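You operate a simulated robot arm through the tools that you are given. There is no shell and no other tool. Be economical: measure what you need, move in short steps, check, and stop when the job is done.

Carry out the task below with a simulated two-armed robot. There is one attempt and no reset: what you move stays moved.

Task
Take the lamp collar on the packing table top and put it away on the gluing table top. Fetch the pink book and stand it on the plain pack. Take the oak block and put it on the dotted pack. Take the marble pad and leave it on the hall bench top. Fetch the pleat brush and set it on top of the blue boxed set. Take the frame sponge and put it on top of the landscape frame. Carry the caddy liner with both arms and set it on the spares table top. Take the descaler jug and put it on top of the serving tray. Any order will do. Set down upright: pink book, oak block, marble pad, frame sponge, descaler jug.

The check looks at the end state, three seconds after you hand in, the way a careful person would. Anything else that was tipped, shoved, dropped, spilled or broken makes it a failure.

Robot
Two 7-joint arms with two-finger parallel grippers on one trunk, on a base that drives. Base frame: it is fixed to the floor where the robot stands at the start and does not move with it; the origin is under the middle of the robot, x ahead of it, y to its left, z up. Lengths are in mm, angles in rad, forces in N, time in s.
The left shoulder is at the start at [60, 143, 926], the right one opposite. With the tool pointing down near the work surface each hand reaches from about 100 to 640 mm from the robot's upright axis, wherever it stands, measured 20 degrees to its own side. Places, roughly: boxed set [4500, 2500, 750]; caddy liner (24x18x15 cm) [7500, -1100, 900]; descaler jug (16x9x14 cm) [7400, 600, 500]; dotted pack [-1000, 1250, 750]; frame sponge (6x9x10 cm) [7400, -1300, 500]; gluing table top [3200, -4000, 800]; hall bench top [4700, 2300, 800]; lamp collar (6x6x3 cm) [500, -100, 800]; landscape frame (27x21x4 cm) [7400, -1800, 500]; marble pad (7x7x9 cm) [6200, 4400, 500]; oak block (9x5x7 cm) [-1300, 2400, 1300]; pink book [-1250, 2250, 1250]; plain pack [-1000, 1500, 750]; pleat brush (6x10x10 cm) [6200, 4900, 500]; serving tray (26x19x3 cm) [7500, 1500, 500]; spares table top [5200, -4000, 800]. Payload 1.57 kg a hand.
The TCP of each hand is the grasp point between the finger pads, 30 mm short of the fingertips. In the tool frame z runs along the fingers and y along their closing line. Largest opening 110 mm; finger width 24, thickness 12; the body of the gripper, 48 by 112 mm, starts 78 mm behind the TCP.
Orientation is told as [roll, pitch, yaw] about the base's x, y, z axes, in that order, counted from this pose: with the fingers straight down and closing along the base's y, the tool's x points along the base's -x, its y along +y and its z along -z.

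Tools
- The arms move only by the tool nudge_tool. It takes "left_increments", "right_increments" or both (then of equal length, played together; a hand with none holds still); each is a list of rows, each a list of 7 numbers: the turn, a rotation vector about the tool's x, y, z in rad, then the shift along the tool's x, y, z in mm, then the opening, from 0 (shut) to 1 (fully open). In form: [[rx, ry, rz, dx, dy, dz, jaw], ...]. A call has 1 to 12 rows; each row shifts and turns the commanded pose from where the row before left it, along the tool's axes as they then stand. Rows are played at 5 a second. More than 50 mm and 0.15 rad between two rows, or a gripper value outside its range, and nothing of the call is played. A pose out of reach is approached as far as the arm can. The call stops where the force on the tool passes 40 N (or 10 N more than at its start, if that is more) or the arm is blocked; 0.2 s more then pass. The fingers move at their own pace (about 45 mm/s each) and stop on an object; they squeeze with about 22 N. The grip force told is the motor's: it shows also when the fingers shut on nothing. Time passes only in rows, and 0.2 s behind the last, so rows that do not move let the fingers close. The reply holds the time, the measured pose of the TCP, the force on the tool along the base axes, the opening and the grip force, in the units named above and with some noise, with the torque about the TCP (base axes, N m) and any sound that the robot's microphone picked up, and new pictures: "show" is both (left out), scene, wrist or none (wrist: the cameras of the hands that moved).
- Cameras (640 x 400 px; columns grow to the right, rows downward): "scene" is now at [33.4, -34.6, 1538.1]; the picture's right is [-0.39, -0.92, 0.00], its down [-0.73, 0.31, -0.60] and it looks along [0.56, -0.23, -0.80] (base axes); focal length 295 px, centre (320, 200). "left" rides on the left gripper at [70, -16, -141] in its tool frame; the picture's right is [0.23, 0.97, 0.00], its down [-0.85, 0.20, -0.48] and it looks along [-0.47, 0.11, 0.88] (tool axes); focal length 222 px, centre (320, 200). "right" rides on the right gripper at [70, 16, -141] in its tool frame; the picture's right is [-0.23, 0.97, 0.00], its down [-0.86, -0.20, -0.48] and it looks along [-0.47, -0.11, 0.88] (tool axes); focal length 222 px, centre (320, 200).
- raise_lower(by): slides the trunk up (or, below 0, down) by that many mm; the arms and the scene camera ride with it, the base frame stays. It gives what a move gives, with no picture.
- steer(legs): drives the robot by 1 to 6 legs, each [ahead, left, turn to the left] in mm, mm and rad, along the robot's own axes; the way and the turn of a leg run together, so that a leg with both is an arc; at most 1500 mm and 3.142 rad a leg. The arms and the cameras ride along, it lands a little off, and it stops where it bumps. It gives what a move gives, and a new picture of the scene camera.
- turn_head(pan, tilt): turns the head with the scene camera to pan (to the left, within 1.501 rad either way) and tilt (down, from -0.506 to 1.204), counted from straight ahead of the robot. It gives what a move gives, and a new picture of the scene camera.
- probe_pixels(camera, pixels): for up to 12 pixels [column, row] of the newest picture of that camera ("zoom" is the newest enlarged one), the place [x, y, z] in the base frame of the surface seen there, good to about 2 mm, but the place of the scene camera against the robot may be out by one fixed shift of up to 12 mm in any direction. The clock stands still meanwhile.
- enlarge(camera, box): a new picture of the part [left, top, right, bottom] of that camera's present view, enlarged. The clock stands still meanwhile.
- job_done(): hands the job in; it is judged then, once.

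Keep the steps short. Do not move on a guess: measure, check each grasp and each placing, and mend mistakes. In all there are 145 turns and 260 pictures (those below and enlarged ones count). Leave the grippers open and the arms clear of the work at the hand-in unless told otherwise, and finish with a single line.

The tools are called after "Emit:" by a JSON object that holds its "name" and its "arguments". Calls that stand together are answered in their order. nudge_tool: Moves the arms, as the interface text tells. Its arguments: {"type":"object","properties":{"left_increments":{"type":"array","items":{"type":"array","items":{"type":"number"}}},"right_increments":{"type":"array","items":{"type":"array","items":{"type":"number"}}},"show":{"type":"string","enum":["both","scene","wrist","none"]}},"required":[]} The other tools are called the same way: raise_lower (by) slides the trunk up or down; steer (legs) drives the base; turn_head (pan, tilt) turns the head that bears the scene camera; probe_pixels (camera, pixels) gives the place of the surface under pixels of a picture; enlarge (camera, box) takes an enlarged picture of a part of a camera's view; job_done () hands the job in.

At the start:

```text
t: 0.0
left_tool_pos: [460.1, 52.2, 1098.7]
left_ee_rot: [0.0, 0.001, 0.0]
left_wrist_force: [-0.5, -0.2, -0.1]
left_ft_torque: [0.0, -0.01, 0.0]
left_gripper_width: 109.9
left_grasp_force: 0.1
right_tool_pos: [442.9, -303.5, 1032.4]
right_ee_rot: [0.0, -0.001, 0.0]
right_wrist_force: [0.5, 0.3, -0.1]
right_ft_torque: [-0.01, 0.02, 0.0]
right_gripper_width: 110.2
right_grasp_force: 0.0
trunk travel left (down, up): [-525.0, 65.0]
robot x, y, heading: [-1.4, 2.9, 0.003]
head pan, tilt: [-0.4, 0.923]
```

scene: 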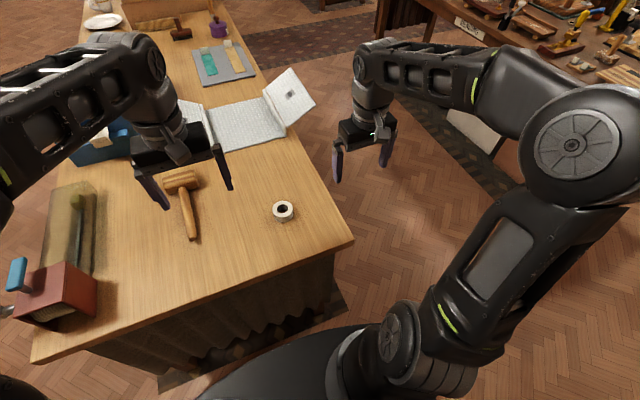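
right: 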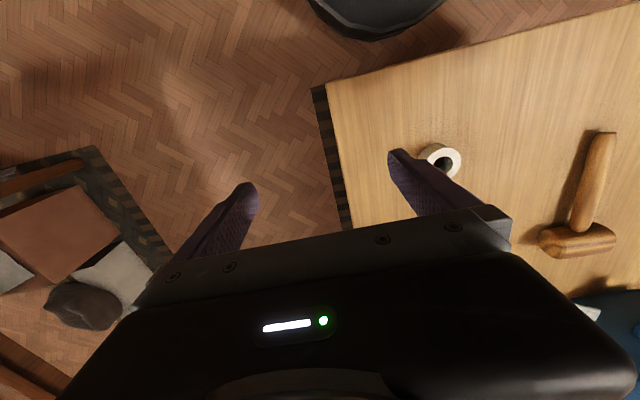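
left: 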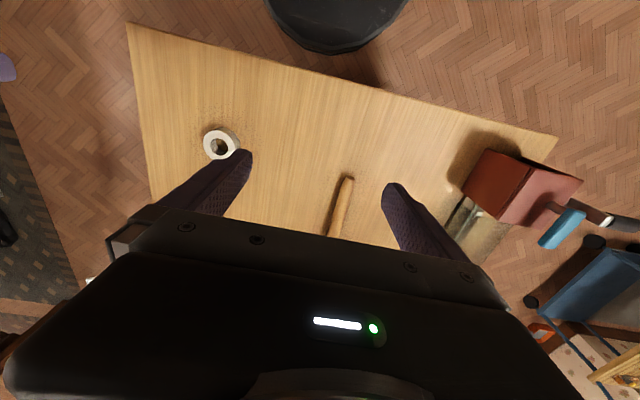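

I see the white ring (lamp collar) at scene (283,211), right camera (440,158), left camera (222,144). I measure it in each.

Emit:
{"name": "probe_pixels", "arguments": {"camera": "right", "pixels": [[427, 155], [440, 146], [456, 160], [442, 176], [444, 164], [480, 140]]}}

Emit:
{"name": "probe_pixels", "arguments": {"camera": "scene", "pixels": [[275, 208], [283, 203], [291, 208], [283, 216], [283, 219], [300, 240], [190, 180], [345, 240]]}}

Emit:
{"name": "enlarge", "arguments": {"camera": "scene", "box": [230, 160, 340, 250]}}

```text
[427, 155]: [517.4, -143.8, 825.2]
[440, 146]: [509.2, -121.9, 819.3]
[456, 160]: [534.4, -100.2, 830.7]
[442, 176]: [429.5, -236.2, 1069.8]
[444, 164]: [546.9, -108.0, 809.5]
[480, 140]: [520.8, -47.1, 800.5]
```

```text
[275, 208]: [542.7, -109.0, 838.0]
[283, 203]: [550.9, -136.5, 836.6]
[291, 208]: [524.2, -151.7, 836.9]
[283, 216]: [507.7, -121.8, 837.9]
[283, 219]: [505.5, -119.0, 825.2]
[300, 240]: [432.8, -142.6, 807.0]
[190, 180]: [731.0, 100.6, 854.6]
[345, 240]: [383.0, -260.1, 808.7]
```

```text
4.44 times, centred on (285, 205) of scene
```

zoom: 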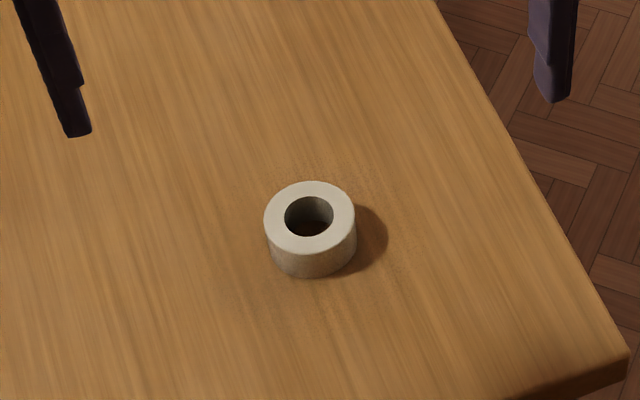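

The wrist camera puts the table at z≈800 and the ring's centre near (528,-123), top 830. I bring the right hand above it, open, and look.

Emit:
{"name": "nudge_tool", "arguments": {"right_increments": [[0, 0, 0, -17, 36, 20, 1], [0, 0, 0, -17, 36, 20, 1], [0, 0, 0, -17, 36, 20, 1], [0, 0, 0, -17, 36, 20, 1], [0, 0, 0, -17, 36, 20, 1], [0, 0, 0, 0, 0, 20, 1], [0, 0, 0, 0, 0, 0, 1]], "show": "wrist"}}

```text
t: 1.6
left_tool_pos: [458.0, 52.2, 1097.7]
left_ee_rot: [-0.001, -0.001, 0.001]
left_wrist_force: [-0.1, 1.4, -0.4]
left_ft_torque: [0.01, 0.01, -0.01]
left_gripper_width: 109.9
left_grasp_force: 0.0
right_tool_pos: [532.2, -121.6, 913.0]
right_ee_rot: [0.001, 0.0, 0.001]
right_wrist_force: [0.6, -0.2, 0.4]
right_ft_torque: [-0.01, 0.0, 0.02]
right_gripper_width: 110.0
right_grasp_force: 0.0
trunk travel left (down, up): [-525.0, 65.0]
robot x, y, heading: [-2.1, -0.1, 0.004]
head pan, tilt: [-0.4, 0.923]
```

right: 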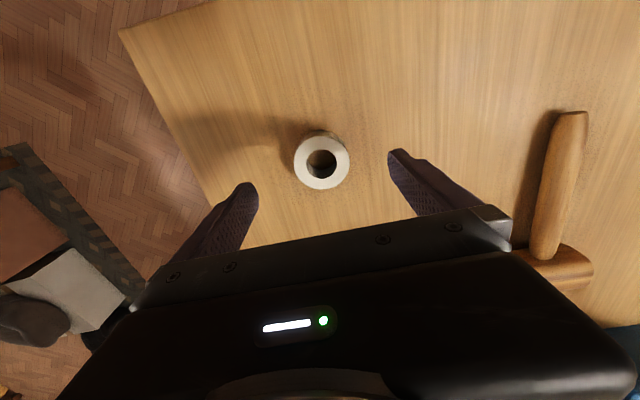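

Emit:
{"name": "probe_pixels", "arguments": {"camera": "right", "pixels": [[299, 158], [345, 164], [322, 144], [320, 184], [270, 160], [370, 160]]}}

```text
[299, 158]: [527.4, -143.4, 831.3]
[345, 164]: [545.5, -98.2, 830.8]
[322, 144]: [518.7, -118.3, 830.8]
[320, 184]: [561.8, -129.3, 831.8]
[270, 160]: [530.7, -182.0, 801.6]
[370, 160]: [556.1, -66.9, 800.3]
```

Ring centre ≈ (538,-122), top 831, table 801. I lower to TCP z≈836 and close.

Emit:
{"name": "nudge_tool", "arguments": {"right_increments": [[0, 0, 0, -5, 0, 26, 1], [0, 0, 0, 0, 0, 26, 1], [0, 0, 0, 0, 0, 24, 1], [0, 0, 0, 0, 0, 0, 0.4], [0, 0, 0, 0, 0, 0, 0.2], [0, 0, 0, 0, 0, 0, 0.2], [0, 0, 0, 0, 0, 0, 0.2], [0, 0, 0, 0, 0, 0, 0.2]], "show": "wrist"}}

```text
t: 3.4
left_tool_pos: [458.7, 51.2, 1097.9]
left_ee_rot: [-0.001, -0.001, -0.001]
left_wrist_force: [-1.0, 0.4, 0.6]
left_ft_torque: [0.02, 0.0, -0.03]
left_gripper_width: 109.9
left_grasp_force: 0.1
right_tool_pos: [533.4, -125.0, 838.3]
right_ee_rot: [0.002, -0.002, 0.0]
right_wrist_force: [-0.1, -0.4, 0.5]
right_ft_torque: [-0.02, 0.02, 0.03]
right_gripper_width: 57.9
right_grasp_force: 21.6
trunk travel left (down, up): [-525.0, 65.0]
robot x, y, heading: [-2.0, 0.1, 0.001]
head pan, tilt: [-0.4, 0.923]
```

right: 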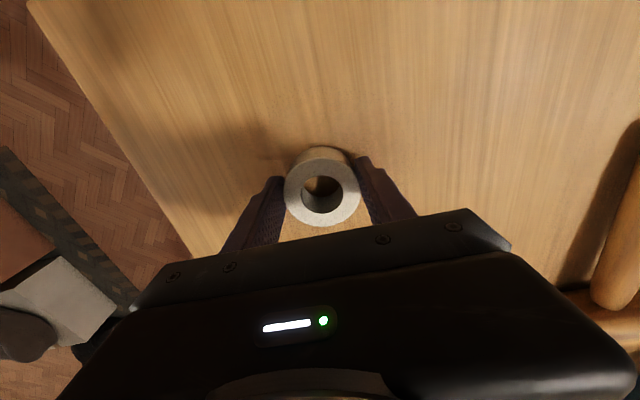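

Gripped at 58 mm. I lift 150 mm and draw both hands in towards the robot for the drive.

Emit:
{"name": "nudge_tool", "arguments": {"right_increments": [[0, 0, 0, 0, 0, -50, 0.2], [0, 0, 0, 0, 0, -50, 0.2], [0, 0, 0, 0, 0, -50, 0.2], [0, 0, 0, 35, -18, -20, 0.2], [0, 0, 0, 45, -18, 0, 0.2], [0, 0, 0, 45, -18, 0, 0.2], [0, 0, 0, 45, -18, 0, 0.2], [0, 0, 0, 0, 0, 0, 0.2]], "left_increments": [[0, 0, 0, 0, 0, 0, 1], [0, 0, 0, 0, 0, 0, 1], [0, 0, 0, 0, 0, 0, 1], [0, 0, 0, 35, 25, 0, 1], [0, 0, 0, 35, 25, 0, 1], [0, 0, 0, 35, 25, 0, 1], [0, 0, 0, 35, 25, 0, 1], [0, 0, 0, 0, 0, 0, 1]], "show": "scene"}}

Emit:
{"name": "turn_head", "arguments": {"pan": -0.9, "tilt": 0.35}}

Emit:
{"name": "turn_head", "arguments": {"pan": 0.0, "tilt": 0.3}}

```text
t: 5.2
left_tool_pos: [315.2, 153.3, 1097.7]
left_ee_rot: [0.0, -0.002, 0.0]
left_wrist_force: [0.0, 0.2, -1.5]
left_ft_torque: [0.0, 0.04, 0.0]
left_gripper_width: 110.0
left_grasp_force: 0.1
right_tool_pos: [364.7, -192.9, 1005.4]
right_ee_rot: [0.0, 0.002, -0.001]
right_wrist_force: [-0.3, 0.2, -0.7]
right_ft_torque: [-0.01, 0.04, 0.02]
right_gripper_width: 58.0
right_grasp_force: 22.7
trunk travel left (down, up): [-525.0, 65.0]
robot x, y, heading: [-4.3, 1.1, -0.003]
head pan, tilt: [-0.4, 0.923]
```

scene: 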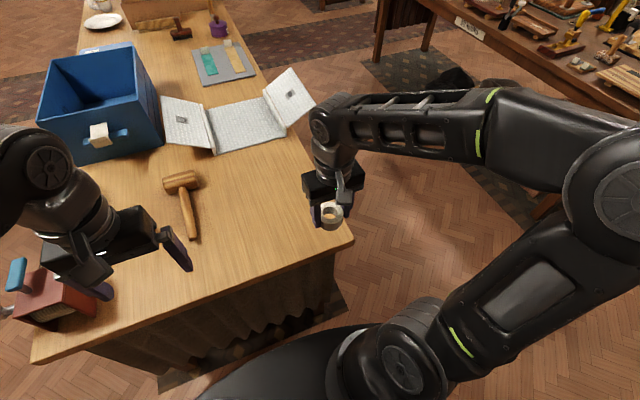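

```text
t: 6.2
left_tool_pos: [315.3, 151.0, 1098.1]
left_ee_rot: [0.0, 0.0, 0.002]
left_wrist_force: [-0.2, 0.1, 0.0]
left_ft_torque: [0.03, 0.03, 0.02]
left_gripper_width: 110.1
left_grasp_force: 0.1
right_tool_pos: [363.4, -191.8, 1006.4]
right_ee_rot: [0.0, 0.0, -0.001]
right_wrist_force: [0.3, 0.4, -0.8]
right_ft_torque: [0.01, 0.01, -0.01]
right_gripper_width: 58.0
right_grasp_force: 21.6
trunk travel left (down, up): [-525.0, 65.0]
robot x, y, heading: [3.7, 1.3, -0.0]
head pan, tilt: [-0.901, 0.351]
```

scene: 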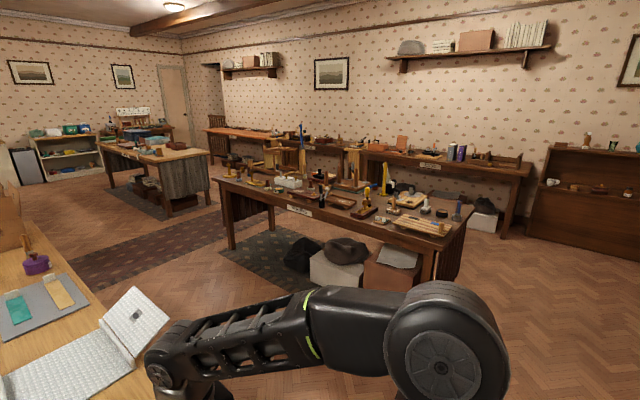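

```text
t: 7.4
left_tool_pos: [314.8, 152.3, 1098.1]
left_ee_rot: [0.001, 0.0, 0.0]
left_wrist_force: [-0.5, 0.6, -0.1]
left_ft_torque: [-0.03, 0.04, -0.02]
left_gripper_width: 110.1
left_grasp_force: 0.0
right_tool_pos: [364.2, -192.8, 1006.4]
right_ee_rot: [0.0, 0.0, 0.001]
right_wrist_force: [-0.7, 1.3, 0.1]
right_ft_torque: [-0.02, 0.01, -0.02]
right_gripper_width: 57.7
right_grasp_force: 22.4
trunk travel left (down, up): [-525.0, 65.0]
robot x, y, heading: [2.2, -1.2, 0.004]
head pan, tilt: [0.0, 0.3]
```

scene: 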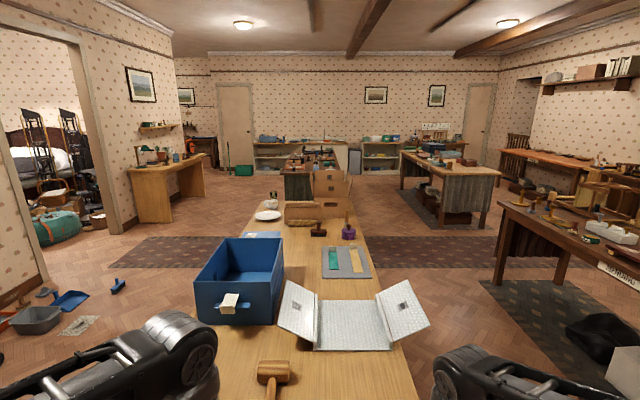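

I map the room: probing table corners and the hall bench in this view.

Emit:
{"name": "probe_pixels", "arguments": {"camera": "scene", "pixels": [[250, 208], [349, 210], [402, 155], [498, 173], [495, 200], [575, 190], [135, 172], [200, 158], [460, 245], [320, 165], [560, 250], [280, 175]]}}

Emit:
{"name": "turn_head", "arguments": {"pan": -1.1, "tilt": 0.35}}

```text
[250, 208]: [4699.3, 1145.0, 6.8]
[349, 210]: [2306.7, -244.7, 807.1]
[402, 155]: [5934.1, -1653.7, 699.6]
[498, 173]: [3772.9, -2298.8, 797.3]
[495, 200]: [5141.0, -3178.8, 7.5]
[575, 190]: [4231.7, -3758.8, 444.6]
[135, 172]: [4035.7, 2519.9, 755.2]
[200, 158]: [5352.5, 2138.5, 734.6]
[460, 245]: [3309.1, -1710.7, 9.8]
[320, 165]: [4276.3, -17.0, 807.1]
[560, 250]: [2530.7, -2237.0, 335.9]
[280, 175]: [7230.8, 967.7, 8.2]
```

```text
t: 8.7
left_tool_pos: [314.0, 152.2, 1098.2]
left_ee_rot: [-0.001, 0.0, 0.0]
left_wrist_force: [-1.1, -0.5, 0.4]
left_ft_torque: [0.02, 0.0, 0.03]
left_gripper_width: 109.9
left_grasp_force: 0.1
right_tool_pos: [363.5, -193.4, 1005.9]
right_ee_rot: [0.0, 0.001, -0.001]
right_wrist_force: [-0.1, 0.9, 0.0]
right_ft_torque: [-0.02, 0.01, 0.0]
right_gripper_width: 57.7
right_grasp_force: 22.6
trunk travel left (down, up): [-525.0, 65.0]
robot x, y, heading: [-0.9, 2.1, 0.003]
head pan, tilt: [-1.1, 0.351]
```

scene: 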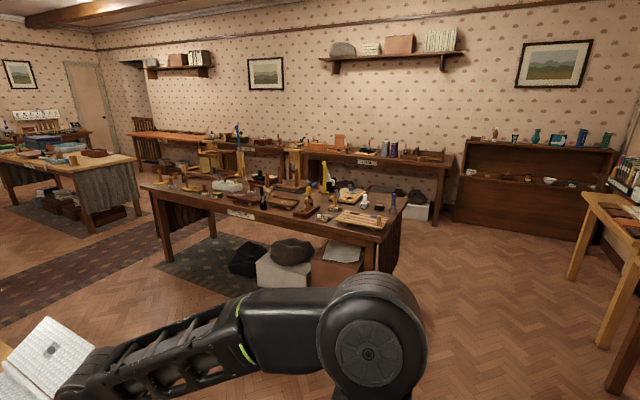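

Labels sit on the tables; I enlarge to read them and probe the corners.

Emit:
{"name": "enlarge", "arguments": {"camera": "scene", "box": [130, 110, 460, 260]}}

Emit:
{"name": "probe_pixels", "arguments": {"camera": "scene", "pixels": [[140, 188], [380, 238], [405, 203], [235, 198], [450, 165], [305, 155], [130, 134], [240, 213], [430, 222], [200, 222], [290, 152], [260, 150]]}}

```text
1.94 times, centred on (295, 185) of scene
```

zoom: 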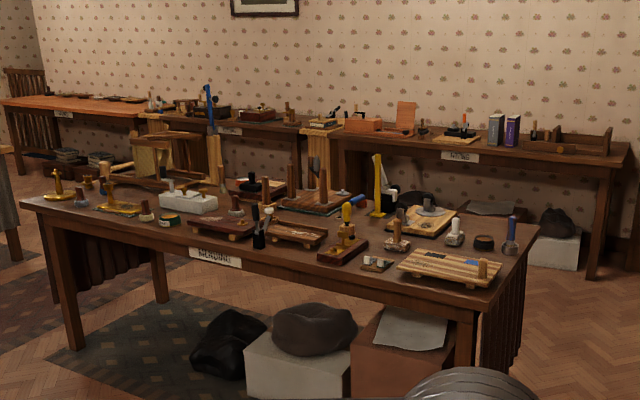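

```text
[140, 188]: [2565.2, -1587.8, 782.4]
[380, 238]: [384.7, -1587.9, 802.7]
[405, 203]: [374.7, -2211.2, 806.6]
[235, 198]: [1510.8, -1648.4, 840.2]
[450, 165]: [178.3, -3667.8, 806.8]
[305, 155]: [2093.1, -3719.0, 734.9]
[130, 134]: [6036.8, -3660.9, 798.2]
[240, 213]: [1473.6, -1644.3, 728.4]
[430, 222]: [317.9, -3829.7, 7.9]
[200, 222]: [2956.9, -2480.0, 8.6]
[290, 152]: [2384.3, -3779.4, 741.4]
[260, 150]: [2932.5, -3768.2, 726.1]
```

The corridor between the mending table (y>-2211) and the wall row (front y≈-3660) is free. I back off, strafe right past the table, then go ahead to x≈3200 and turn to face the gluing table.

Emit:
{"name": "steer", "arguments": {"legs": [[-200, -1200, 0], [0, -1450, 0], [1400, -280, 0], [1400, 0, 0], [600, 0, 0], [0, 0, -1.571]]}}

Emit:
{"name": "turn_head", "arguments": {"pan": 0, "tilt": 0.6}}

```text
t: 41.6
left_tool_pos: [3530.6, -2882.6, 1097.4]
left_ee_rot: [0.0, 0.002, -1.456]
left_wrist_force: [0.0, -0.3, -0.1]
left_ft_torque: [-0.01, 0.02, 0.03]
left_gripper_width: 110.2
left_grasp_force: 0.0
right_tool_pos: [3192.8, -2969.3, 1005.4]
right_ee_rot: [0.0, 0.0, -1.457]
right_wrist_force: [0.1, -0.2, -0.7]
right_ft_torque: [0.02, 0.0, 0.0]
right_gripper_width: 57.3
right_grasp_force: 21.9
trunk travel left (down, up): [-525.0, 65.0]
robot x, y, heading: [3343.5, -2584.5, -1.456]
head pan, tilt: [-1.1, 0.351]
```

scene: 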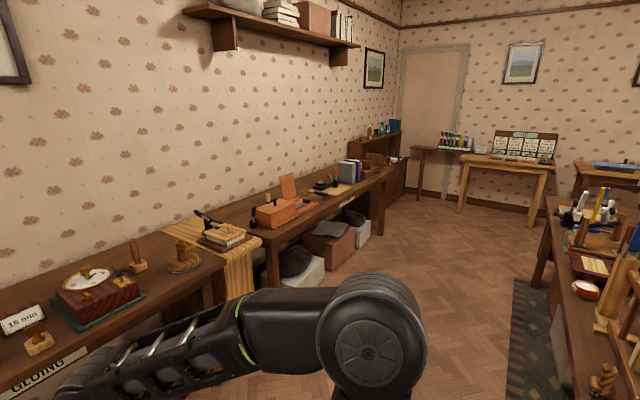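

```text
t: 42.9
left_tool_pos: [3530.1, -2882.6, 1097.6]
left_ee_rot: [0.001, -0.001, -1.458]
left_wrist_force: [0.5, -0.1, -0.2]
left_ft_torque: [0.0, 0.04, -0.04]
left_gripper_width: 109.9
left_grasp_force: 0.1
right_tool_pos: [3194.1, -2970.3, 1004.8]
right_ee_rot: [0.001, 0.001, -1.456]
right_wrist_force: [0.6, -0.7, -1.7]
right_ft_torque: [0.04, 0.01, -0.01]
right_gripper_width: 57.1
right_grasp_force: 22.0
trunk travel left (down, up): [-525.0, 65.0]
robot x, y, heading: [3348.9, -2583.9, -1.454]
head pan, tilt: [0.0, 0.6]
```

scene: 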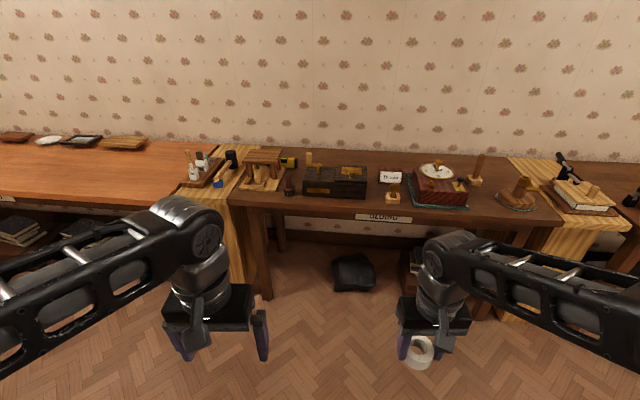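

I'm facing the gluing table. I enlarge it and look for a free patch.

Emit:
{"name": "enlarge", "arguments": {"camera": "scene", "box": [220, 130, 560, 230]}}

Emit:
{"name": "probe_pixels", "arguments": {"camera": "scene", "pixels": [[240, 205], [558, 222], [380, 200], [375, 175], [360, 155], [485, 200], [490, 170], [400, 160], [365, 195], [405, 195], [412, 208], [518, 178]]}}

```text
1.88 times, centred on (390, 180) of scene
```

zoom: 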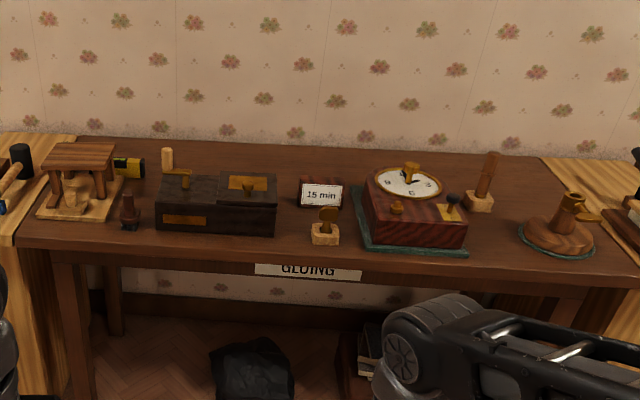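

```text
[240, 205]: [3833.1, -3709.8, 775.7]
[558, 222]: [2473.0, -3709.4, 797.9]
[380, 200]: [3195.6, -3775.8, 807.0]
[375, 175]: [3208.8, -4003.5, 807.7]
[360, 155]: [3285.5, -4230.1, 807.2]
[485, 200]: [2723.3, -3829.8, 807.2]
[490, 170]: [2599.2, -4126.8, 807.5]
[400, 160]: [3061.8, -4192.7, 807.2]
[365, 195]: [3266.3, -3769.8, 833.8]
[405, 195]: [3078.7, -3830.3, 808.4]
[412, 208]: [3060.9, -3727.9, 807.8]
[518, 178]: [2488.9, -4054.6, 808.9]
```

A gap right of the teal mat (zoom ≈ (492,235)) looks right; I measure its limits and heights of the neighbours.

Emit:
{"name": "probe_pixels", "arguments": {"camera": "zoom", "pixels": [[466, 254], [455, 215], [462, 226], [523, 240], [519, 230], [480, 210], [492, 210], [570, 195], [452, 197], [490, 260], [490, 155], [277, 232]]}}

Emit:
{"name": "probe_pixels", "arguments": {"camera": "zoom", "pixels": [[312, 244], [338, 244], [352, 244], [372, 254], [300, 206], [325, 207], [285, 240], [275, 232], [158, 230], [140, 228], [45, 215], [115, 220]]}}

```text
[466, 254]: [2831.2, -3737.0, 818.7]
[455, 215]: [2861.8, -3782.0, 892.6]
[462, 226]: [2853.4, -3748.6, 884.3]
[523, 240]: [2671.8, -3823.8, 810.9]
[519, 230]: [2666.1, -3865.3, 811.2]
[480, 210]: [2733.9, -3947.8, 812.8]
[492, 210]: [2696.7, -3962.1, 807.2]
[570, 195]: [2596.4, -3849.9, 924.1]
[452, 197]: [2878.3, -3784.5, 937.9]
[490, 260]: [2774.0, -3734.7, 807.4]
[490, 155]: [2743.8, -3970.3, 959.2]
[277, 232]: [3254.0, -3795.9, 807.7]
```

```text
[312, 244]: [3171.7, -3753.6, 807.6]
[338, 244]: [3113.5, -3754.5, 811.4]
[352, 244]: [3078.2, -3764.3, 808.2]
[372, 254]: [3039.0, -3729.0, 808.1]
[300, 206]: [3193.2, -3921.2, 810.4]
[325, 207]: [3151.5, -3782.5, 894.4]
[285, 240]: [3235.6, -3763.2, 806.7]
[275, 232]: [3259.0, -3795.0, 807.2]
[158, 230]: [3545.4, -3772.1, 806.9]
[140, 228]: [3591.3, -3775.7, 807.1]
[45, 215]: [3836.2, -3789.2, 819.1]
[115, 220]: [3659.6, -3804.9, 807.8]
```

Gap: x 2672–2831, y -3740…-3830. Target centre (2752,-3785). I straighten the heading and drive so the right hand comes in front of it.

Emit:
{"name": "steer", "arguments": {"legs": [[0, 0, -0.117], [400, -409, 0], [310, 0, 0]]}}

```text
t: 48.3
left_tool_pos: [3109.6, -3604.8, 1096.9]
left_ee_rot: [0.0, 0.0, -1.568]
left_wrist_force: [0.3, -0.2, -0.6]
left_ft_torque: [0.01, 0.01, -0.06]
left_gripper_width: 110.3
left_grasp_force: 0.1
right_tool_pos: [2764.9, -3654.9, 1005.9]
right_ee_rot: [0.0, 0.002, -1.567]
right_wrist_force: [-0.1, 0.5, -0.9]
right_ft_torque: [0.03, -0.02, -0.01]
right_gripper_width: 57.2
right_grasp_force: 22.0
trunk travel left (down, up): [-525.0, 65.0]
robot x, y, heading: [2953.4, -3288.8, -1.573]
head pan, tilt: [0.0, 0.6]
```

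scene: 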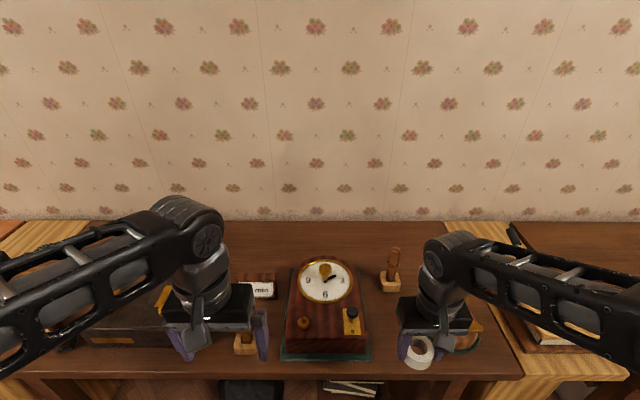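

I move the hand forward over the gap, staying high, and look down with the wrist camera.

Emit:
{"name": "nudge_tool", "arguments": {"right_increments": [[0, 0, 0, -43, -4, 0, 0.2], [0, 0, 0, -43, -4, 0, 0.2], [0, 0, 0, -44, -4, 0, 0.2], [0, 0, 0, 0, 0, 0, 0.2]], "show": "wrist"}}

```text
t: 49.3
left_tool_pos: [3109.2, -3603.0, 1098.6]
left_ee_rot: [0.0, -0.002, -1.567]
left_wrist_force: [-1.0, 0.3, 0.8]
left_ft_torque: [-0.03, -0.04, 0.02]
left_gripper_width: 110.1
left_grasp_force: 0.0
right_tool_pos: [2750.8, -3781.6, 1006.0]
right_ee_rot: [-0.001, 0.0, -1.567]
right_wrist_force: [-1.2, -0.3, -0.8]
right_ft_torque: [-0.02, -0.05, 0.0]
right_gripper_width: 57.4
right_grasp_force: 21.9
trunk travel left (down, up): [-525.0, 65.0]
robot x, y, heading: [2952.2, -3287.7, -1.566]
head pan, tilt: [0.0, 0.6]
```

right: 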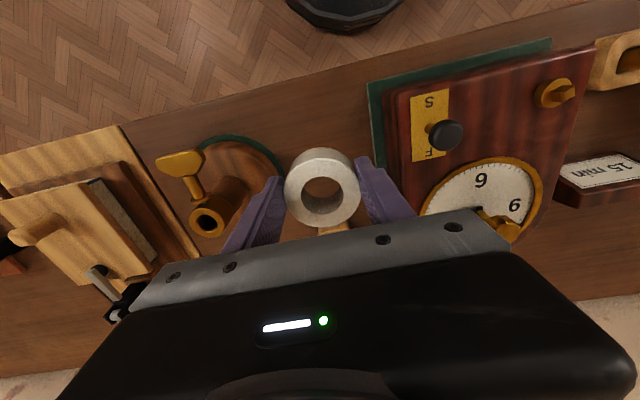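

Emit:
{"name": "probe_pixels", "arguments": {"camera": "right", "pixels": [[366, 85], [374, 140], [283, 172], [262, 140], [320, 130], [325, 110], [320, 228], [350, 228], [440, 135], [175, 160], [392, 100], [320, 85]]}}

```text
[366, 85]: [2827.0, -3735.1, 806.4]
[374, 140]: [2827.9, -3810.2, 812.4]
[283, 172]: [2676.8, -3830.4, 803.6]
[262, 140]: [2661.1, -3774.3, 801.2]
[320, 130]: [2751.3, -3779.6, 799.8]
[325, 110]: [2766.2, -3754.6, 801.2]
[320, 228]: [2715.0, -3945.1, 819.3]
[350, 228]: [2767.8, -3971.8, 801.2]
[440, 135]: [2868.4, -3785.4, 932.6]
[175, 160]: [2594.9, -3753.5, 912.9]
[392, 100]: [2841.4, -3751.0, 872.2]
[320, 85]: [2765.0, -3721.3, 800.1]
```

Gap confirmed (2677–2827), table 800. I lower 166 mm and open a little.

Emit:
{"name": "nudge_tool", "arguments": {"right_increments": [[0, 0, 0, 0, 0, 45, 0.2], [0, 0, 0, 0, 0, 45, 0.2], [0, 0, 0, 0, 0, 45, 0.2], [0, 0, 0, 0, 0, 20, 0.2], [0, 0, 0, 0, 0, 11.5, 0.2], [0, 0, 0, 0, 0, 0, 0.2], [0, 0, 0, 0, 0, 0, 0.75], [0, 0, 0, 0, 0, 0, 0.75]], "show": "wrist"}}

```text
t: 51.1
left_tool_pos: [3108.6, -3604.7, 1097.8]
left_ee_rot: [0.0, 0.002, -1.567]
left_wrist_force: [-0.2, 0.7, -0.4]
left_ft_torque: [-0.03, 0.0, 0.03]
left_gripper_width: 110.1
left_grasp_force: 0.0
right_tool_pos: [2753.8, -3784.5, 837.2]
right_ee_rot: [0.0, -0.001, -1.568]
right_wrist_force: [0.3, -0.3, -0.4]
right_ft_torque: [-0.03, 0.01, -0.02]
right_gripper_width: 82.6
right_grasp_force: 0.0
trunk travel left (down, up): [-525.0, 65.0]
robot x, y, heading: [2952.5, -3291.4, -1.566]
head pan, tilt: [0.0, 0.6]
```

right: 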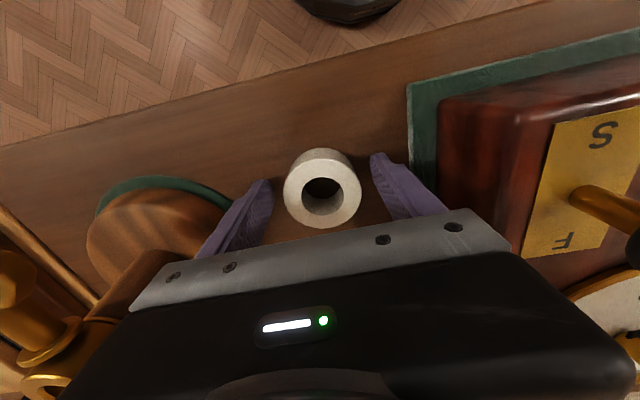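

Ring stands free on the table. I raise and draw back, then look left (+x direction) for the route to the far shelves.

Emit:
{"name": "nudge_tool", "arguments": {"right_increments": [[0, 0, 0, 0, 0, -45, 0.75], [0, 0, 0, 0, 0, -45, 0.75], [0, 0, 0, 0, 0, -45, 0.75], [0, 0, 0, 0, 0, -45, 0.75], [0, 0, 0, 45, 0, 0, 0.9], [0, 0, 0, 45, 0, 0, 1], [0, 0, 0, 45, 0, 0, 1]], "show": "none"}}

Emit:
{"name": "steer", "arguments": {"legs": [[-400, 0, 0], [0, 0, 1.571]]}}

Emit:
{"name": "turn_head", "arguments": {"pan": 0.3, "tilt": 0.3}}

```text
t: 52.7
left_tool_pos: [3108.4, -3602.7, 1097.7]
left_ee_rot: [0.0, -0.002, -1.567]
left_wrist_force: [-0.2, -0.6, -0.9]
left_ft_torque: [0.01, 0.03, 0.0]
left_gripper_width: 110.0
left_grasp_force: 0.1
right_tool_pos: [2751.5, -3646.3, 1017.0]
right_ee_rot: [-0.003, -0.002, -1.566]
right_wrist_force: [0.3, 0.6, 1.0]
right_ft_torque: [-0.04, 0.01, 0.01]
right_gripper_width: 110.1
right_grasp_force: 0.1
trunk travel left (down, up): [-525.0, 65.0]
robot x, y, heading: [2952.7, -3288.9, -1.565]
head pan, tilt: [0.0, 0.6]
```

```text
t: 59.1
left_tool_pos: [3263.9, -2729.9, 1098.6]
left_ee_rot: [0.001, 0.0, 0.018]
left_wrist_force: [0.1, -0.2, 0.2]
left_ft_torque: [0.01, 0.02, 0.0]
left_gripper_width: 109.9
left_grasp_force: 0.0
right_tool_pos: [3312.8, -3086.0, 1017.5]
right_ee_rot: [0.0, 0.001, 0.016]
right_wrist_force: [0.3, -0.8, -0.3]
right_ft_torque: [0.01, -0.03, 0.04]
right_gripper_width: 109.7
right_grasp_force: 0.1
trunk travel left (down, up): [-525.0, 65.0]
robot x, y, heading: [2955.4, -2885.5, 0.014]
head pan, tilt: [0.0, 0.6]
```

scene: 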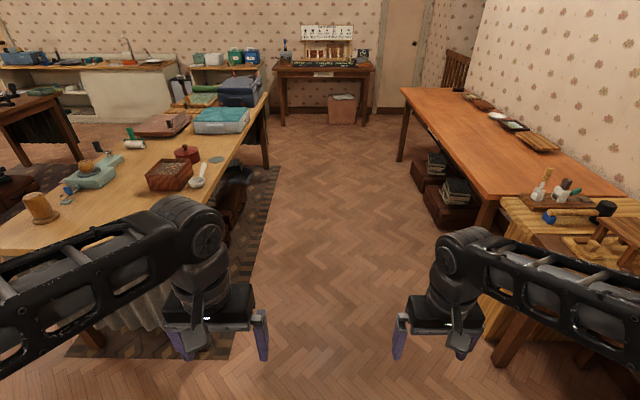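

```text
t: 59.9
left_tool_pos: [3265.5, -2729.9, 1097.4]
left_ee_rot: [-0.001, 0.0, 0.018]
left_wrist_force: [0.6, 1.5, -0.1]
left_ft_torque: [0.0, -0.01, -0.03]
left_gripper_width: 110.2
left_grasp_force: 0.1
right_tool_pos: [3314.0, -3086.1, 1018.2]
right_ee_rot: [-0.001, 0.001, 0.018]
right_wrist_force: [-0.9, 0.7, 0.6]
right_ft_torque: [-0.02, 0.02, 0.03]
right_gripper_width: 110.1
right_grasp_force: 0.1
trunk travel left (down, up): [-525.0, 65.0]
robot x, y, heading: [2954.4, -2885.0, 0.012]
head pan, tilt: [0.3, 0.3]
```

scene: 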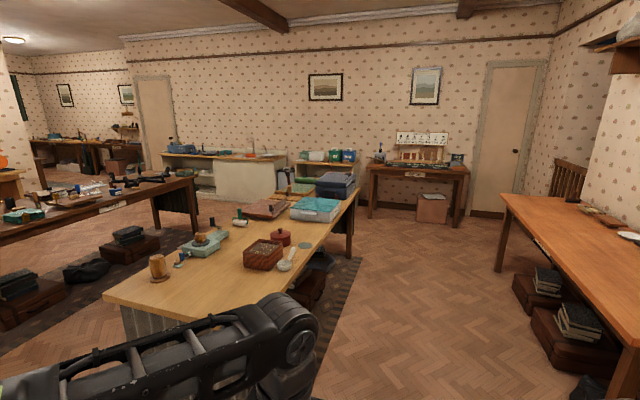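

I zoom the far wall units and measure the corridor.

Emit:
{"name": "enlarge", "arguments": {"camera": "scene", "box": [150, 120, 480, 230]}}

Emit:
{"name": "probe_pixels", "arguments": {"camera": "scene", "pixels": [[352, 190], [300, 160], [353, 160], [345, 256], [368, 164], [372, 215], [465, 172], [282, 190], [445, 230], [502, 200], [296, 205], [330, 157]]}}

```text
1.94 times, centred on (315, 175) of scene
```

zoom: 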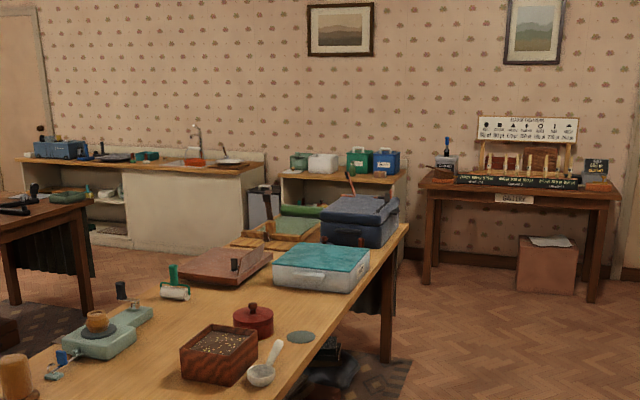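

```text
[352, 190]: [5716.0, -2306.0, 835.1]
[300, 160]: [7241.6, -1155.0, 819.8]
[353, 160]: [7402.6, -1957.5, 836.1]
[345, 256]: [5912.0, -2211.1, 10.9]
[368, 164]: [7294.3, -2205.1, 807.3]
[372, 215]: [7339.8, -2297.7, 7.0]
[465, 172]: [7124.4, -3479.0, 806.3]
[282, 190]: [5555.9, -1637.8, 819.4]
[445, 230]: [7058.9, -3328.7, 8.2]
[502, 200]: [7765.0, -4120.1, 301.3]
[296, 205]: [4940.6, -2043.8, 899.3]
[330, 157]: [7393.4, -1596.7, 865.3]
```

Corridor is clear at y≈-2900. I drive to x≈6500, then left to y≈-1600 in front of the shelf unit with the bins.

Emit:
{"name": "steer", "arguments": {"legs": [[1500, -40, 0], [1500, -40, 0], [500, 0, 0], [0, 1250, 0]]}}

Emit:
{"name": "turn_head", "arguments": {"pan": 0, "tilt": 0.6}}

```text
refused: leg 1 is longer than a leg can be; nothing moved
```

```text
t: 60.7
left_tool_pos: [3265.0, -2729.5, 1098.3]
left_ee_rot: [-0.001, 0.0, 0.017]
left_wrist_force: [-1.1, 0.4, -1.2]
left_ft_torque: [0.01, -0.02, -0.05]
left_gripper_width: 109.7
left_grasp_force: 0.0
right_tool_pos: [3312.7, -3085.4, 1016.8]
right_ee_rot: [0.002, -0.001, 0.02]
right_wrist_force: [0.6, 0.0, -0.7]
right_ft_torque: [0.03, -0.01, -0.03]
right_gripper_width: 109.8
right_grasp_force: 0.0
trunk travel left (down, up): [-525.0, 65.0]
robot x, y, heading: [2953.7, -2885.9, 0.019]
head pan, tilt: [0.0, 0.6]
```

scene: 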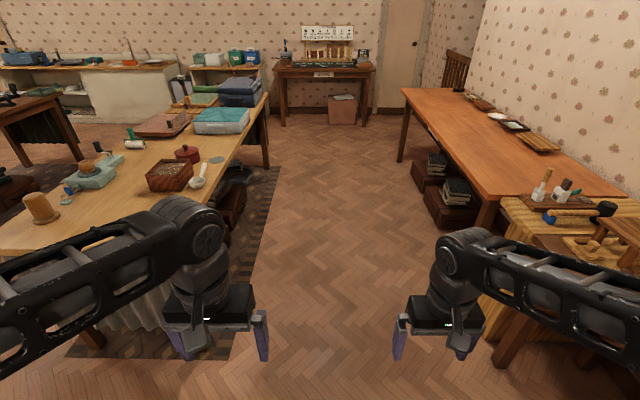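

Leg length was just over the limit; I split it.

Emit:
{"name": "steer", "arguments": {"legs": [[1300, -40, 0], [1300, -40, 0], [950, 0, 0], [0, 1250, 0]]}}

```text
t: 83.3
left_tool_pos: [6780.1, -1590.1, 1098.4]
left_ee_rot: [-0.002, -0.002, -0.031]
left_wrist_force: [0.1, -0.4, -0.1]
left_ft_torque: [0.01, 0.02, -0.01]
left_gripper_width: 110.0
left_grasp_force: 0.1
right_tool_pos: [6811.0, -1949.4, 1017.6]
right_ee_rot: [0.0, -0.001, -0.033]
right_wrist_force: [-0.5, -0.8, 0.9]
right_ft_torque: [-0.01, 0.0, -0.01]
right_gripper_width: 110.0
right_grasp_force: 0.0
trunk travel left (down, up): [-525.0, 65.0]
robot x, y, heading: [6460.6, -1732.9, -0.032]
head pan, tilt: [0.0, 0.6]
```

scene: 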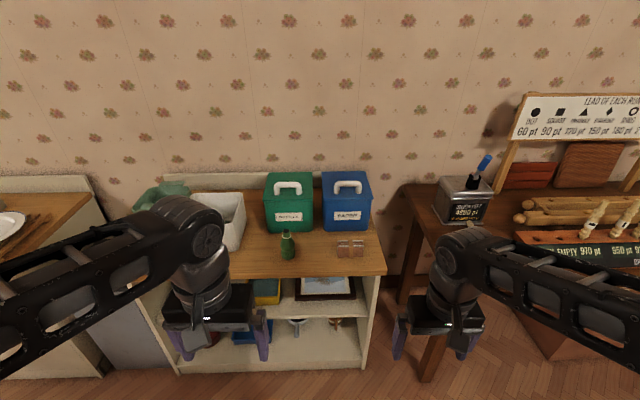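

I lower the trunk by 400 mm to look into the shelf, hands stay clear of the unit (front x≈7240).

Emit:
{"name": "raise_lower", "arguments": {"by": -350}}

Emit:
{"name": "turn_head", "arguments": {"pan": 0.1, "tilt": 0.55}}

```text
t: 86.8
left_tool_pos: [6780.5, -1590.2, 746.8]
left_ee_rot: [0.001, 0.002, -0.031]
left_wrist_force: [-0.3, -0.5, 1.0]
left_ft_torque: [0.02, -0.02, 0.0]
left_gripper_width: 109.8
left_grasp_force: 0.0
right_tool_pos: [6811.5, -1949.6, 668.6]
right_ee_rot: [-0.001, 0.001, -0.033]
right_wrist_force: [0.6, 0.2, 0.3]
right_ft_torque: [0.01, 0.02, 0.03]
right_gripper_width: 109.9
right_grasp_force: 0.0
trunk travel left (down, up): [-175.0, 415.0]
robot x, y, heading: [6461.9, -1731.1, -0.031]
head pan, tilt: [0.0, 0.6]
```

```text
t: 87.4
left_tool_pos: [6780.4, -1589.0, 746.9]
left_ee_rot: [0.001, 0.001, -0.03]
left_wrist_force: [-0.7, -0.5, 0.0]
left_ft_torque: [-0.01, 0.01, -0.02]
left_gripper_width: 110.0
left_grasp_force: 0.2
right_tool_pos: [6811.4, -1949.3, 667.5]
right_ee_rot: [0.0, -0.001, -0.033]
right_wrist_force: [0.7, -1.0, 0.2]
right_ft_torque: [0.07, -0.01, -0.01]
right_gripper_width: 109.9
right_grasp_force: 0.1
trunk travel left (down, up): [-175.0, 415.0]
robot x, y, heading: [6459.7, -1730.9, -0.03]
head pan, tilt: [0.099, 0.55]
```

scene: 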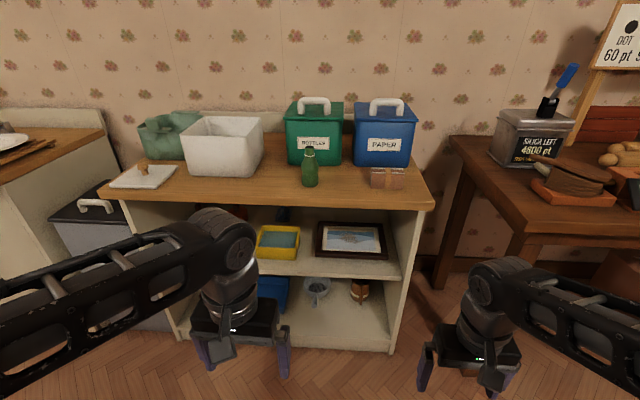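

The shelf at z≈500 holds a yellow tray and the frame (352,240). The left arm hides the rest; I raise the left hand 250 mm to clear the view and look again.

Emit:
{"name": "nudge_tool", "arguments": {"left_increments": [[0, 0, 0, 0, 30, -50, 1], [0, 0, 0, 0, 30, -50, 1], [0, 0, 0, 0, 30, -50, 1], [0, 0, 0, 0, 30, -50, 1], [0, 0, 0, 0, 30, -50, 1], [0, 0, 0, 0, 0, -50, 1], [0, 0, 0, 0, 0, 0, 1]], "show": "scene"}}

Emit:
{"name": "probe_pixels", "arguments": {"camera": "scene", "pixels": [[352, 240], [316, 255], [385, 258], [320, 224], [380, 228], [280, 240], [300, 268], [108, 192], [430, 205], [185, 158], [250, 175], [220, 200]]}}

```text
refused: row 1 steps farther than a row can; nothing moved
```

```text
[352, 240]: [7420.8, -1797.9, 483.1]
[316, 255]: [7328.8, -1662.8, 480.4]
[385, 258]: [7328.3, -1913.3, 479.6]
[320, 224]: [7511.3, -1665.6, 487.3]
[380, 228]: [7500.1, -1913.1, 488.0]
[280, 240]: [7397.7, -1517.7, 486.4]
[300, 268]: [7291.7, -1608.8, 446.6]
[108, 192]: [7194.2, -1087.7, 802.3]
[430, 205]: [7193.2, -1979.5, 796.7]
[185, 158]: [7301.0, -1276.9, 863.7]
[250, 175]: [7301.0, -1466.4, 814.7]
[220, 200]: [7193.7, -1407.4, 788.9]
```

Emit:
{"name": "nudge_tool", "arguments": {"left_increments": [[0, 0, 0, 0, 20, -45, 1], [0, 0, 0, 0, 20, -45, 1], [0, 0, 0, 0, 20, -45, 1], [0, 0, 0, 0, 20, -45, 1], [0, 0, 0, 0, 20, -45, 1], [0, 0, 0, 0, 0, -45, 1], [0, 0, 0, 0, 0, 0, 1]], "show": "scene"}}

Emit:
{"name": "enlarge", "arguments": {"camera": "scene", "box": [80, 70, 460, 310]}}

```text
t: 89.0
left_tool_pos: [6789.7, -1581.8, 765.9]
left_ee_rot: [0.001, -0.001, -0.032]
left_wrist_force: [-0.4, -0.1, 0.6]
left_ft_torque: [0.0, -0.03, 0.0]
left_gripper_width: 110.0
left_grasp_force: 0.0
left hand out of reach, approached as far as the arm can: row 1, 2, 3, 4, 5, 6
right_tool_pos: [6812.0, -1949.4, 667.7]
right_ee_rot: [0.001, 0.001, -0.034]
right_wrist_force: [0.6, 0.1, 0.0]
right_ft_torque: [0.02, 0.01, 0.01]
right_gripper_width: 110.1
right_grasp_force: 0.0
trunk travel left (down, up): [-175.0, 415.0]
robot x, y, heading: [6459.4, -1732.2, -0.033]
head pan, tilt: [0.099, 0.55]
```

scene: 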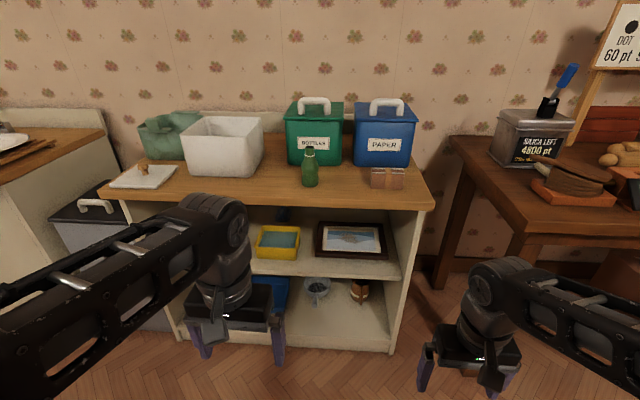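

```text
1.67 times, centred on (270, 190) of scene
```

zoom: 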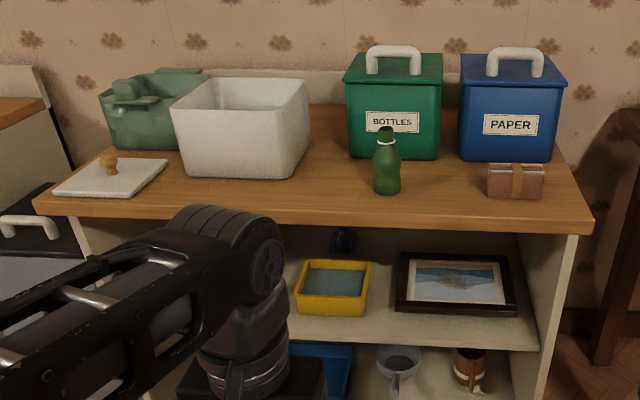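

The left hand is at its height limit, so I instead strafe left 330 mm to look straight at where the sponge should be (y≈-1300).

Emit:
{"name": "steer", "arguments": {"legs": [[0, 330, 0.03]]}}

Emit:
{"name": "turn_head", "arguments": {"pan": 0.0, "tilt": 0.55}}

Emit:
{"name": "enlarge", "arguments": {"camera": "scene", "box": [200, 100, 460, 300]}}

```text
t: 91.2
left_tool_pos: [6786.5, -1238.3, 765.3]
left_ee_rot: [-0.001, 0.0, 0.008]
left_wrist_force: [0.8, -0.4, -0.4]
left_ft_torque: [0.04, 0.0, -0.01]
left_gripper_width: 110.1
left_grasp_force: 0.1
right_tool_pos: [6825.4, -1604.7, 668.3]
right_ee_rot: [0.0, 0.0, 0.01]
right_wrist_force: [-0.1, -0.6, 1.0]
right_ft_torque: [-0.02, 0.01, -0.03]
right_gripper_width: 110.0
right_grasp_force: 0.0
trunk travel left (down, up): [-175.0, 415.0]
robot x, y, heading: [6466.7, -1400.1, 0.01]
head pan, tilt: [0.099, 0.55]
```

scene: 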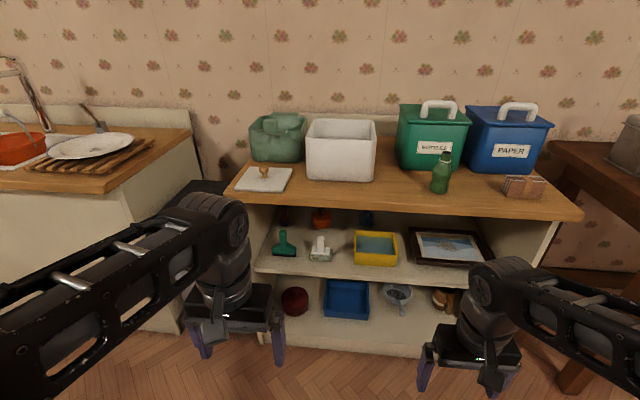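

```text
t: 91.9
left_tool_pos: [6787.9, -1238.3, 765.7]
left_ee_rot: [0.001, 0.001, 0.009]
left_wrist_force: [0.4, 0.6, 0.5]
left_ft_torque: [0.0, -0.02, -0.01]
left_gripper_width: 109.7
left_grasp_force: 0.1
right_tool_pos: [6823.7, -1604.9, 667.2]
right_ee_rot: [0.001, 0.001, 0.01]
right_wrist_force: [0.0, 0.8, -0.6]
right_ft_torque: [0.02, -0.02, 0.01]
right_gripper_width: 110.2
right_grasp_force: 0.1
trunk travel left (down, up): [-175.0, 415.0]
robot x, y, heading: [6463.1, -1398.6, 0.006]
head pan, tilt: [0.0, 0.55]
```

scene: 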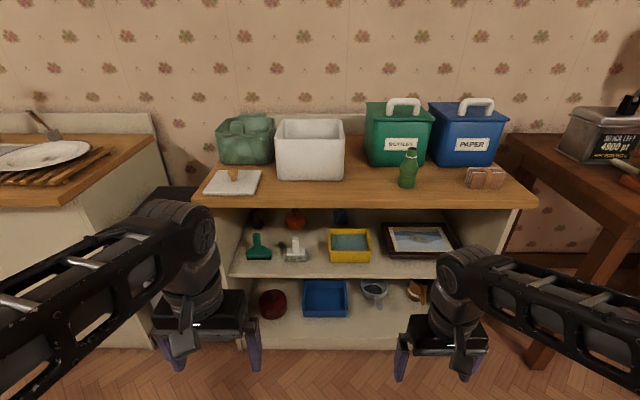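

```text
2.00 times, centred on (330, 200) of scene
```

zoom: 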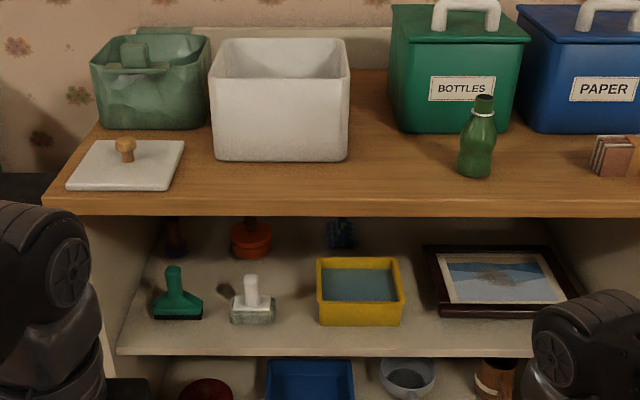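

Two handled items: a green one at zoom (178,300) and a white-handled sponge pad at (252,305). I measure both and enlarge.

Emit:
{"name": "probe_pixels", "arguments": {"camera": "zoom", "pixels": [[230, 315], [275, 315], [252, 280], [252, 300], [252, 322], [236, 298], [155, 312], [202, 312], [175, 270], [178, 318], [320, 322], [250, 340]]}}

Emit:
{"name": "enlarge", "arguments": {"camera": "scene", "box": [230, 205, 330, 275]}}

```text
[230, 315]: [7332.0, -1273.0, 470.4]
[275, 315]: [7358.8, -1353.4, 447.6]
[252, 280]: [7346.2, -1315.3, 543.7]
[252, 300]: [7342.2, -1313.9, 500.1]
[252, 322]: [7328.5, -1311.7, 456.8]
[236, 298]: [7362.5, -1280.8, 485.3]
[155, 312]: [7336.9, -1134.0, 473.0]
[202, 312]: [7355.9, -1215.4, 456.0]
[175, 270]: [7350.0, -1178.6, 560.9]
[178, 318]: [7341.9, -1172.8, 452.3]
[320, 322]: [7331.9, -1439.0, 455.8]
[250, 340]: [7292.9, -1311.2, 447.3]
```

```text
5.71 times, centred on (280, 240) of scene
```

zoom: 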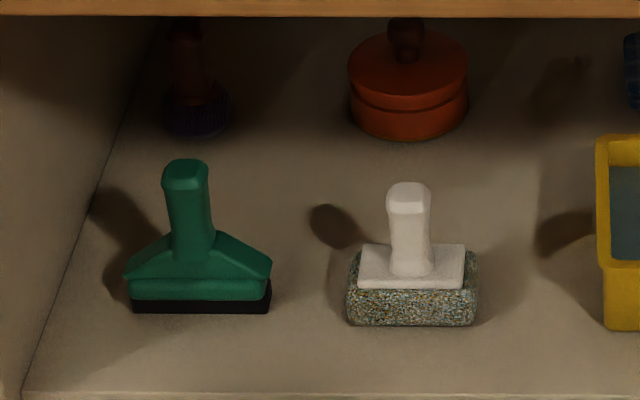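

The white-handled sponge: pad x≈7330–7390, handle at about (7348,-1313), z 485–540. I'll grip the handle with the right hand pitched ~56° forward so it fits in the shelf. First I pitch the right hand and lower it here, clear of everything, pull the left hand back and probe the counter on the left.

Emit:
{"name": "nudge_tool", "arguments": {"right_increments": [[0, -0.14, 0, 0, 0, 0, 1], [0, -0.14, 0, 0, 0, 0, 1], [0, -0.14, 0, 0, 0, 0, 1], [0, -0.14, 0, 0, 0, 0, 1], [0, -0.14, 0, 0, 0, 0, 1], [0, -0.14, 0, 0, 0, 0, 1], [0, -0.14, 0, 0, 0, 0, 1], [0, 0, 0, 27, 0, 18, 0.7], [0, 0, 0, 27, 0, 18, 0.7], [0, 0, 0, 27, 0, 18, 0.7], [0, 0, 0, 27, 0, 18, 0.7]], "left_increments": [[0, 0, 0, 20, 0, 0, 1], [0, 0, 0, 20, 0, 0, 1], [0, 0, 0, 20, 0, 0, 1], [0, 0, 0, 0, 0, 0, 1], [0, 0, 0, 0, 0, 0, 1], [0, 0, 0, 0, 0, 0, 1], [0, 0, 0, 0, 0, 0, 1], [0, 0, 0, 0, 0, 0, 1], [0, 0, 0, 0, 0, 0, 1], [0, 0, 0, 0, 0, 0, 1], [0, 0, 0, 0, 0, 0, 1]]}}

Emit:
{"name": "probe_pixels", "arguments": {"camera": "scene", "pixels": [[60, 200], [20, 210], [100, 190], [80, 270], [300, 345], [505, 205]]}}

```text
t: 94.3
left_tool_pos: [6743.0, -1243.5, 753.8]
left_ee_rot: [0.0, -0.002, 0.008]
left_wrist_force: [-0.5, 0.1, -0.4]
left_ft_torque: [0.0, -0.01, 0.04]
left_gripper_width: 109.9
left_grasp_force: 0.0
left hand out of reach, approached as far as the arm can: row 1, 2, 3
right_tool_pos: [6976.3, -1613.0, 649.2]
right_ee_rot: [0.001, -0.98, 0.006]
right_wrist_force: [0.1, 0.0, 0.2]
right_ft_torque: [0.01, 0.01, 0.02]
right_gripper_width: 77.2
right_grasp_force: 0.1
right hand out of reach, approached as far as the arm can: row 4, 5, 6, 7, 8, 9, 10, 11
trunk travel left (down, up): [-175.0, 415.0]
robot x, y, heading: [6462.8, -1402.0, 0.008]
head pan, tilt: [0.0, 0.55]
```

scene: 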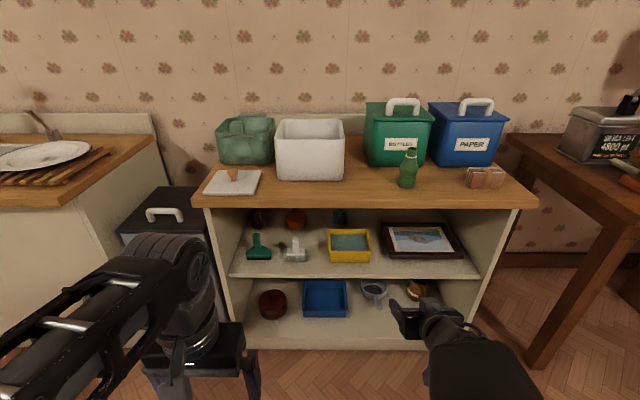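
right: 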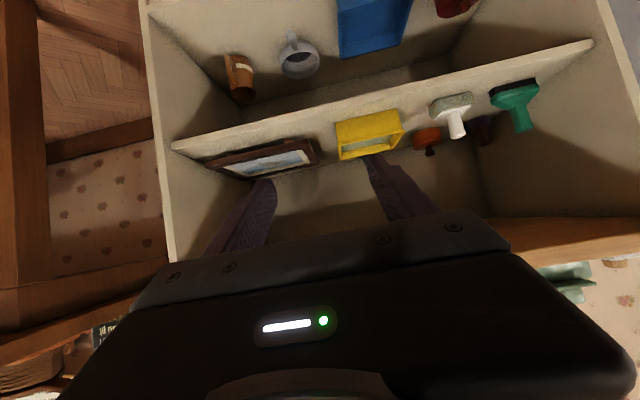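
left: 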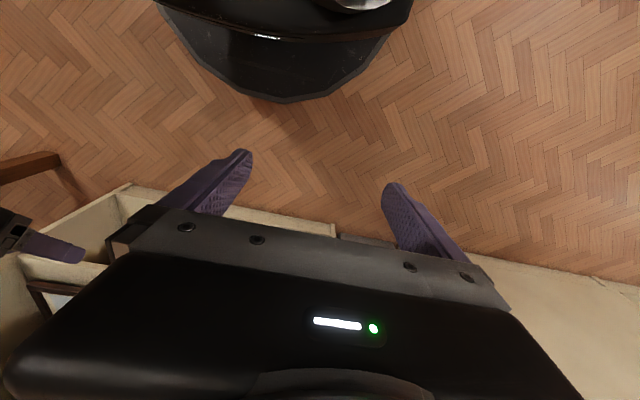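

```text
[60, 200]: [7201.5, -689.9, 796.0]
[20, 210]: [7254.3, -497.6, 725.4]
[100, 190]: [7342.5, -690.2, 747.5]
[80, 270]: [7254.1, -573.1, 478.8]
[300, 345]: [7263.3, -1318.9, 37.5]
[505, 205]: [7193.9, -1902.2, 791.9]
```

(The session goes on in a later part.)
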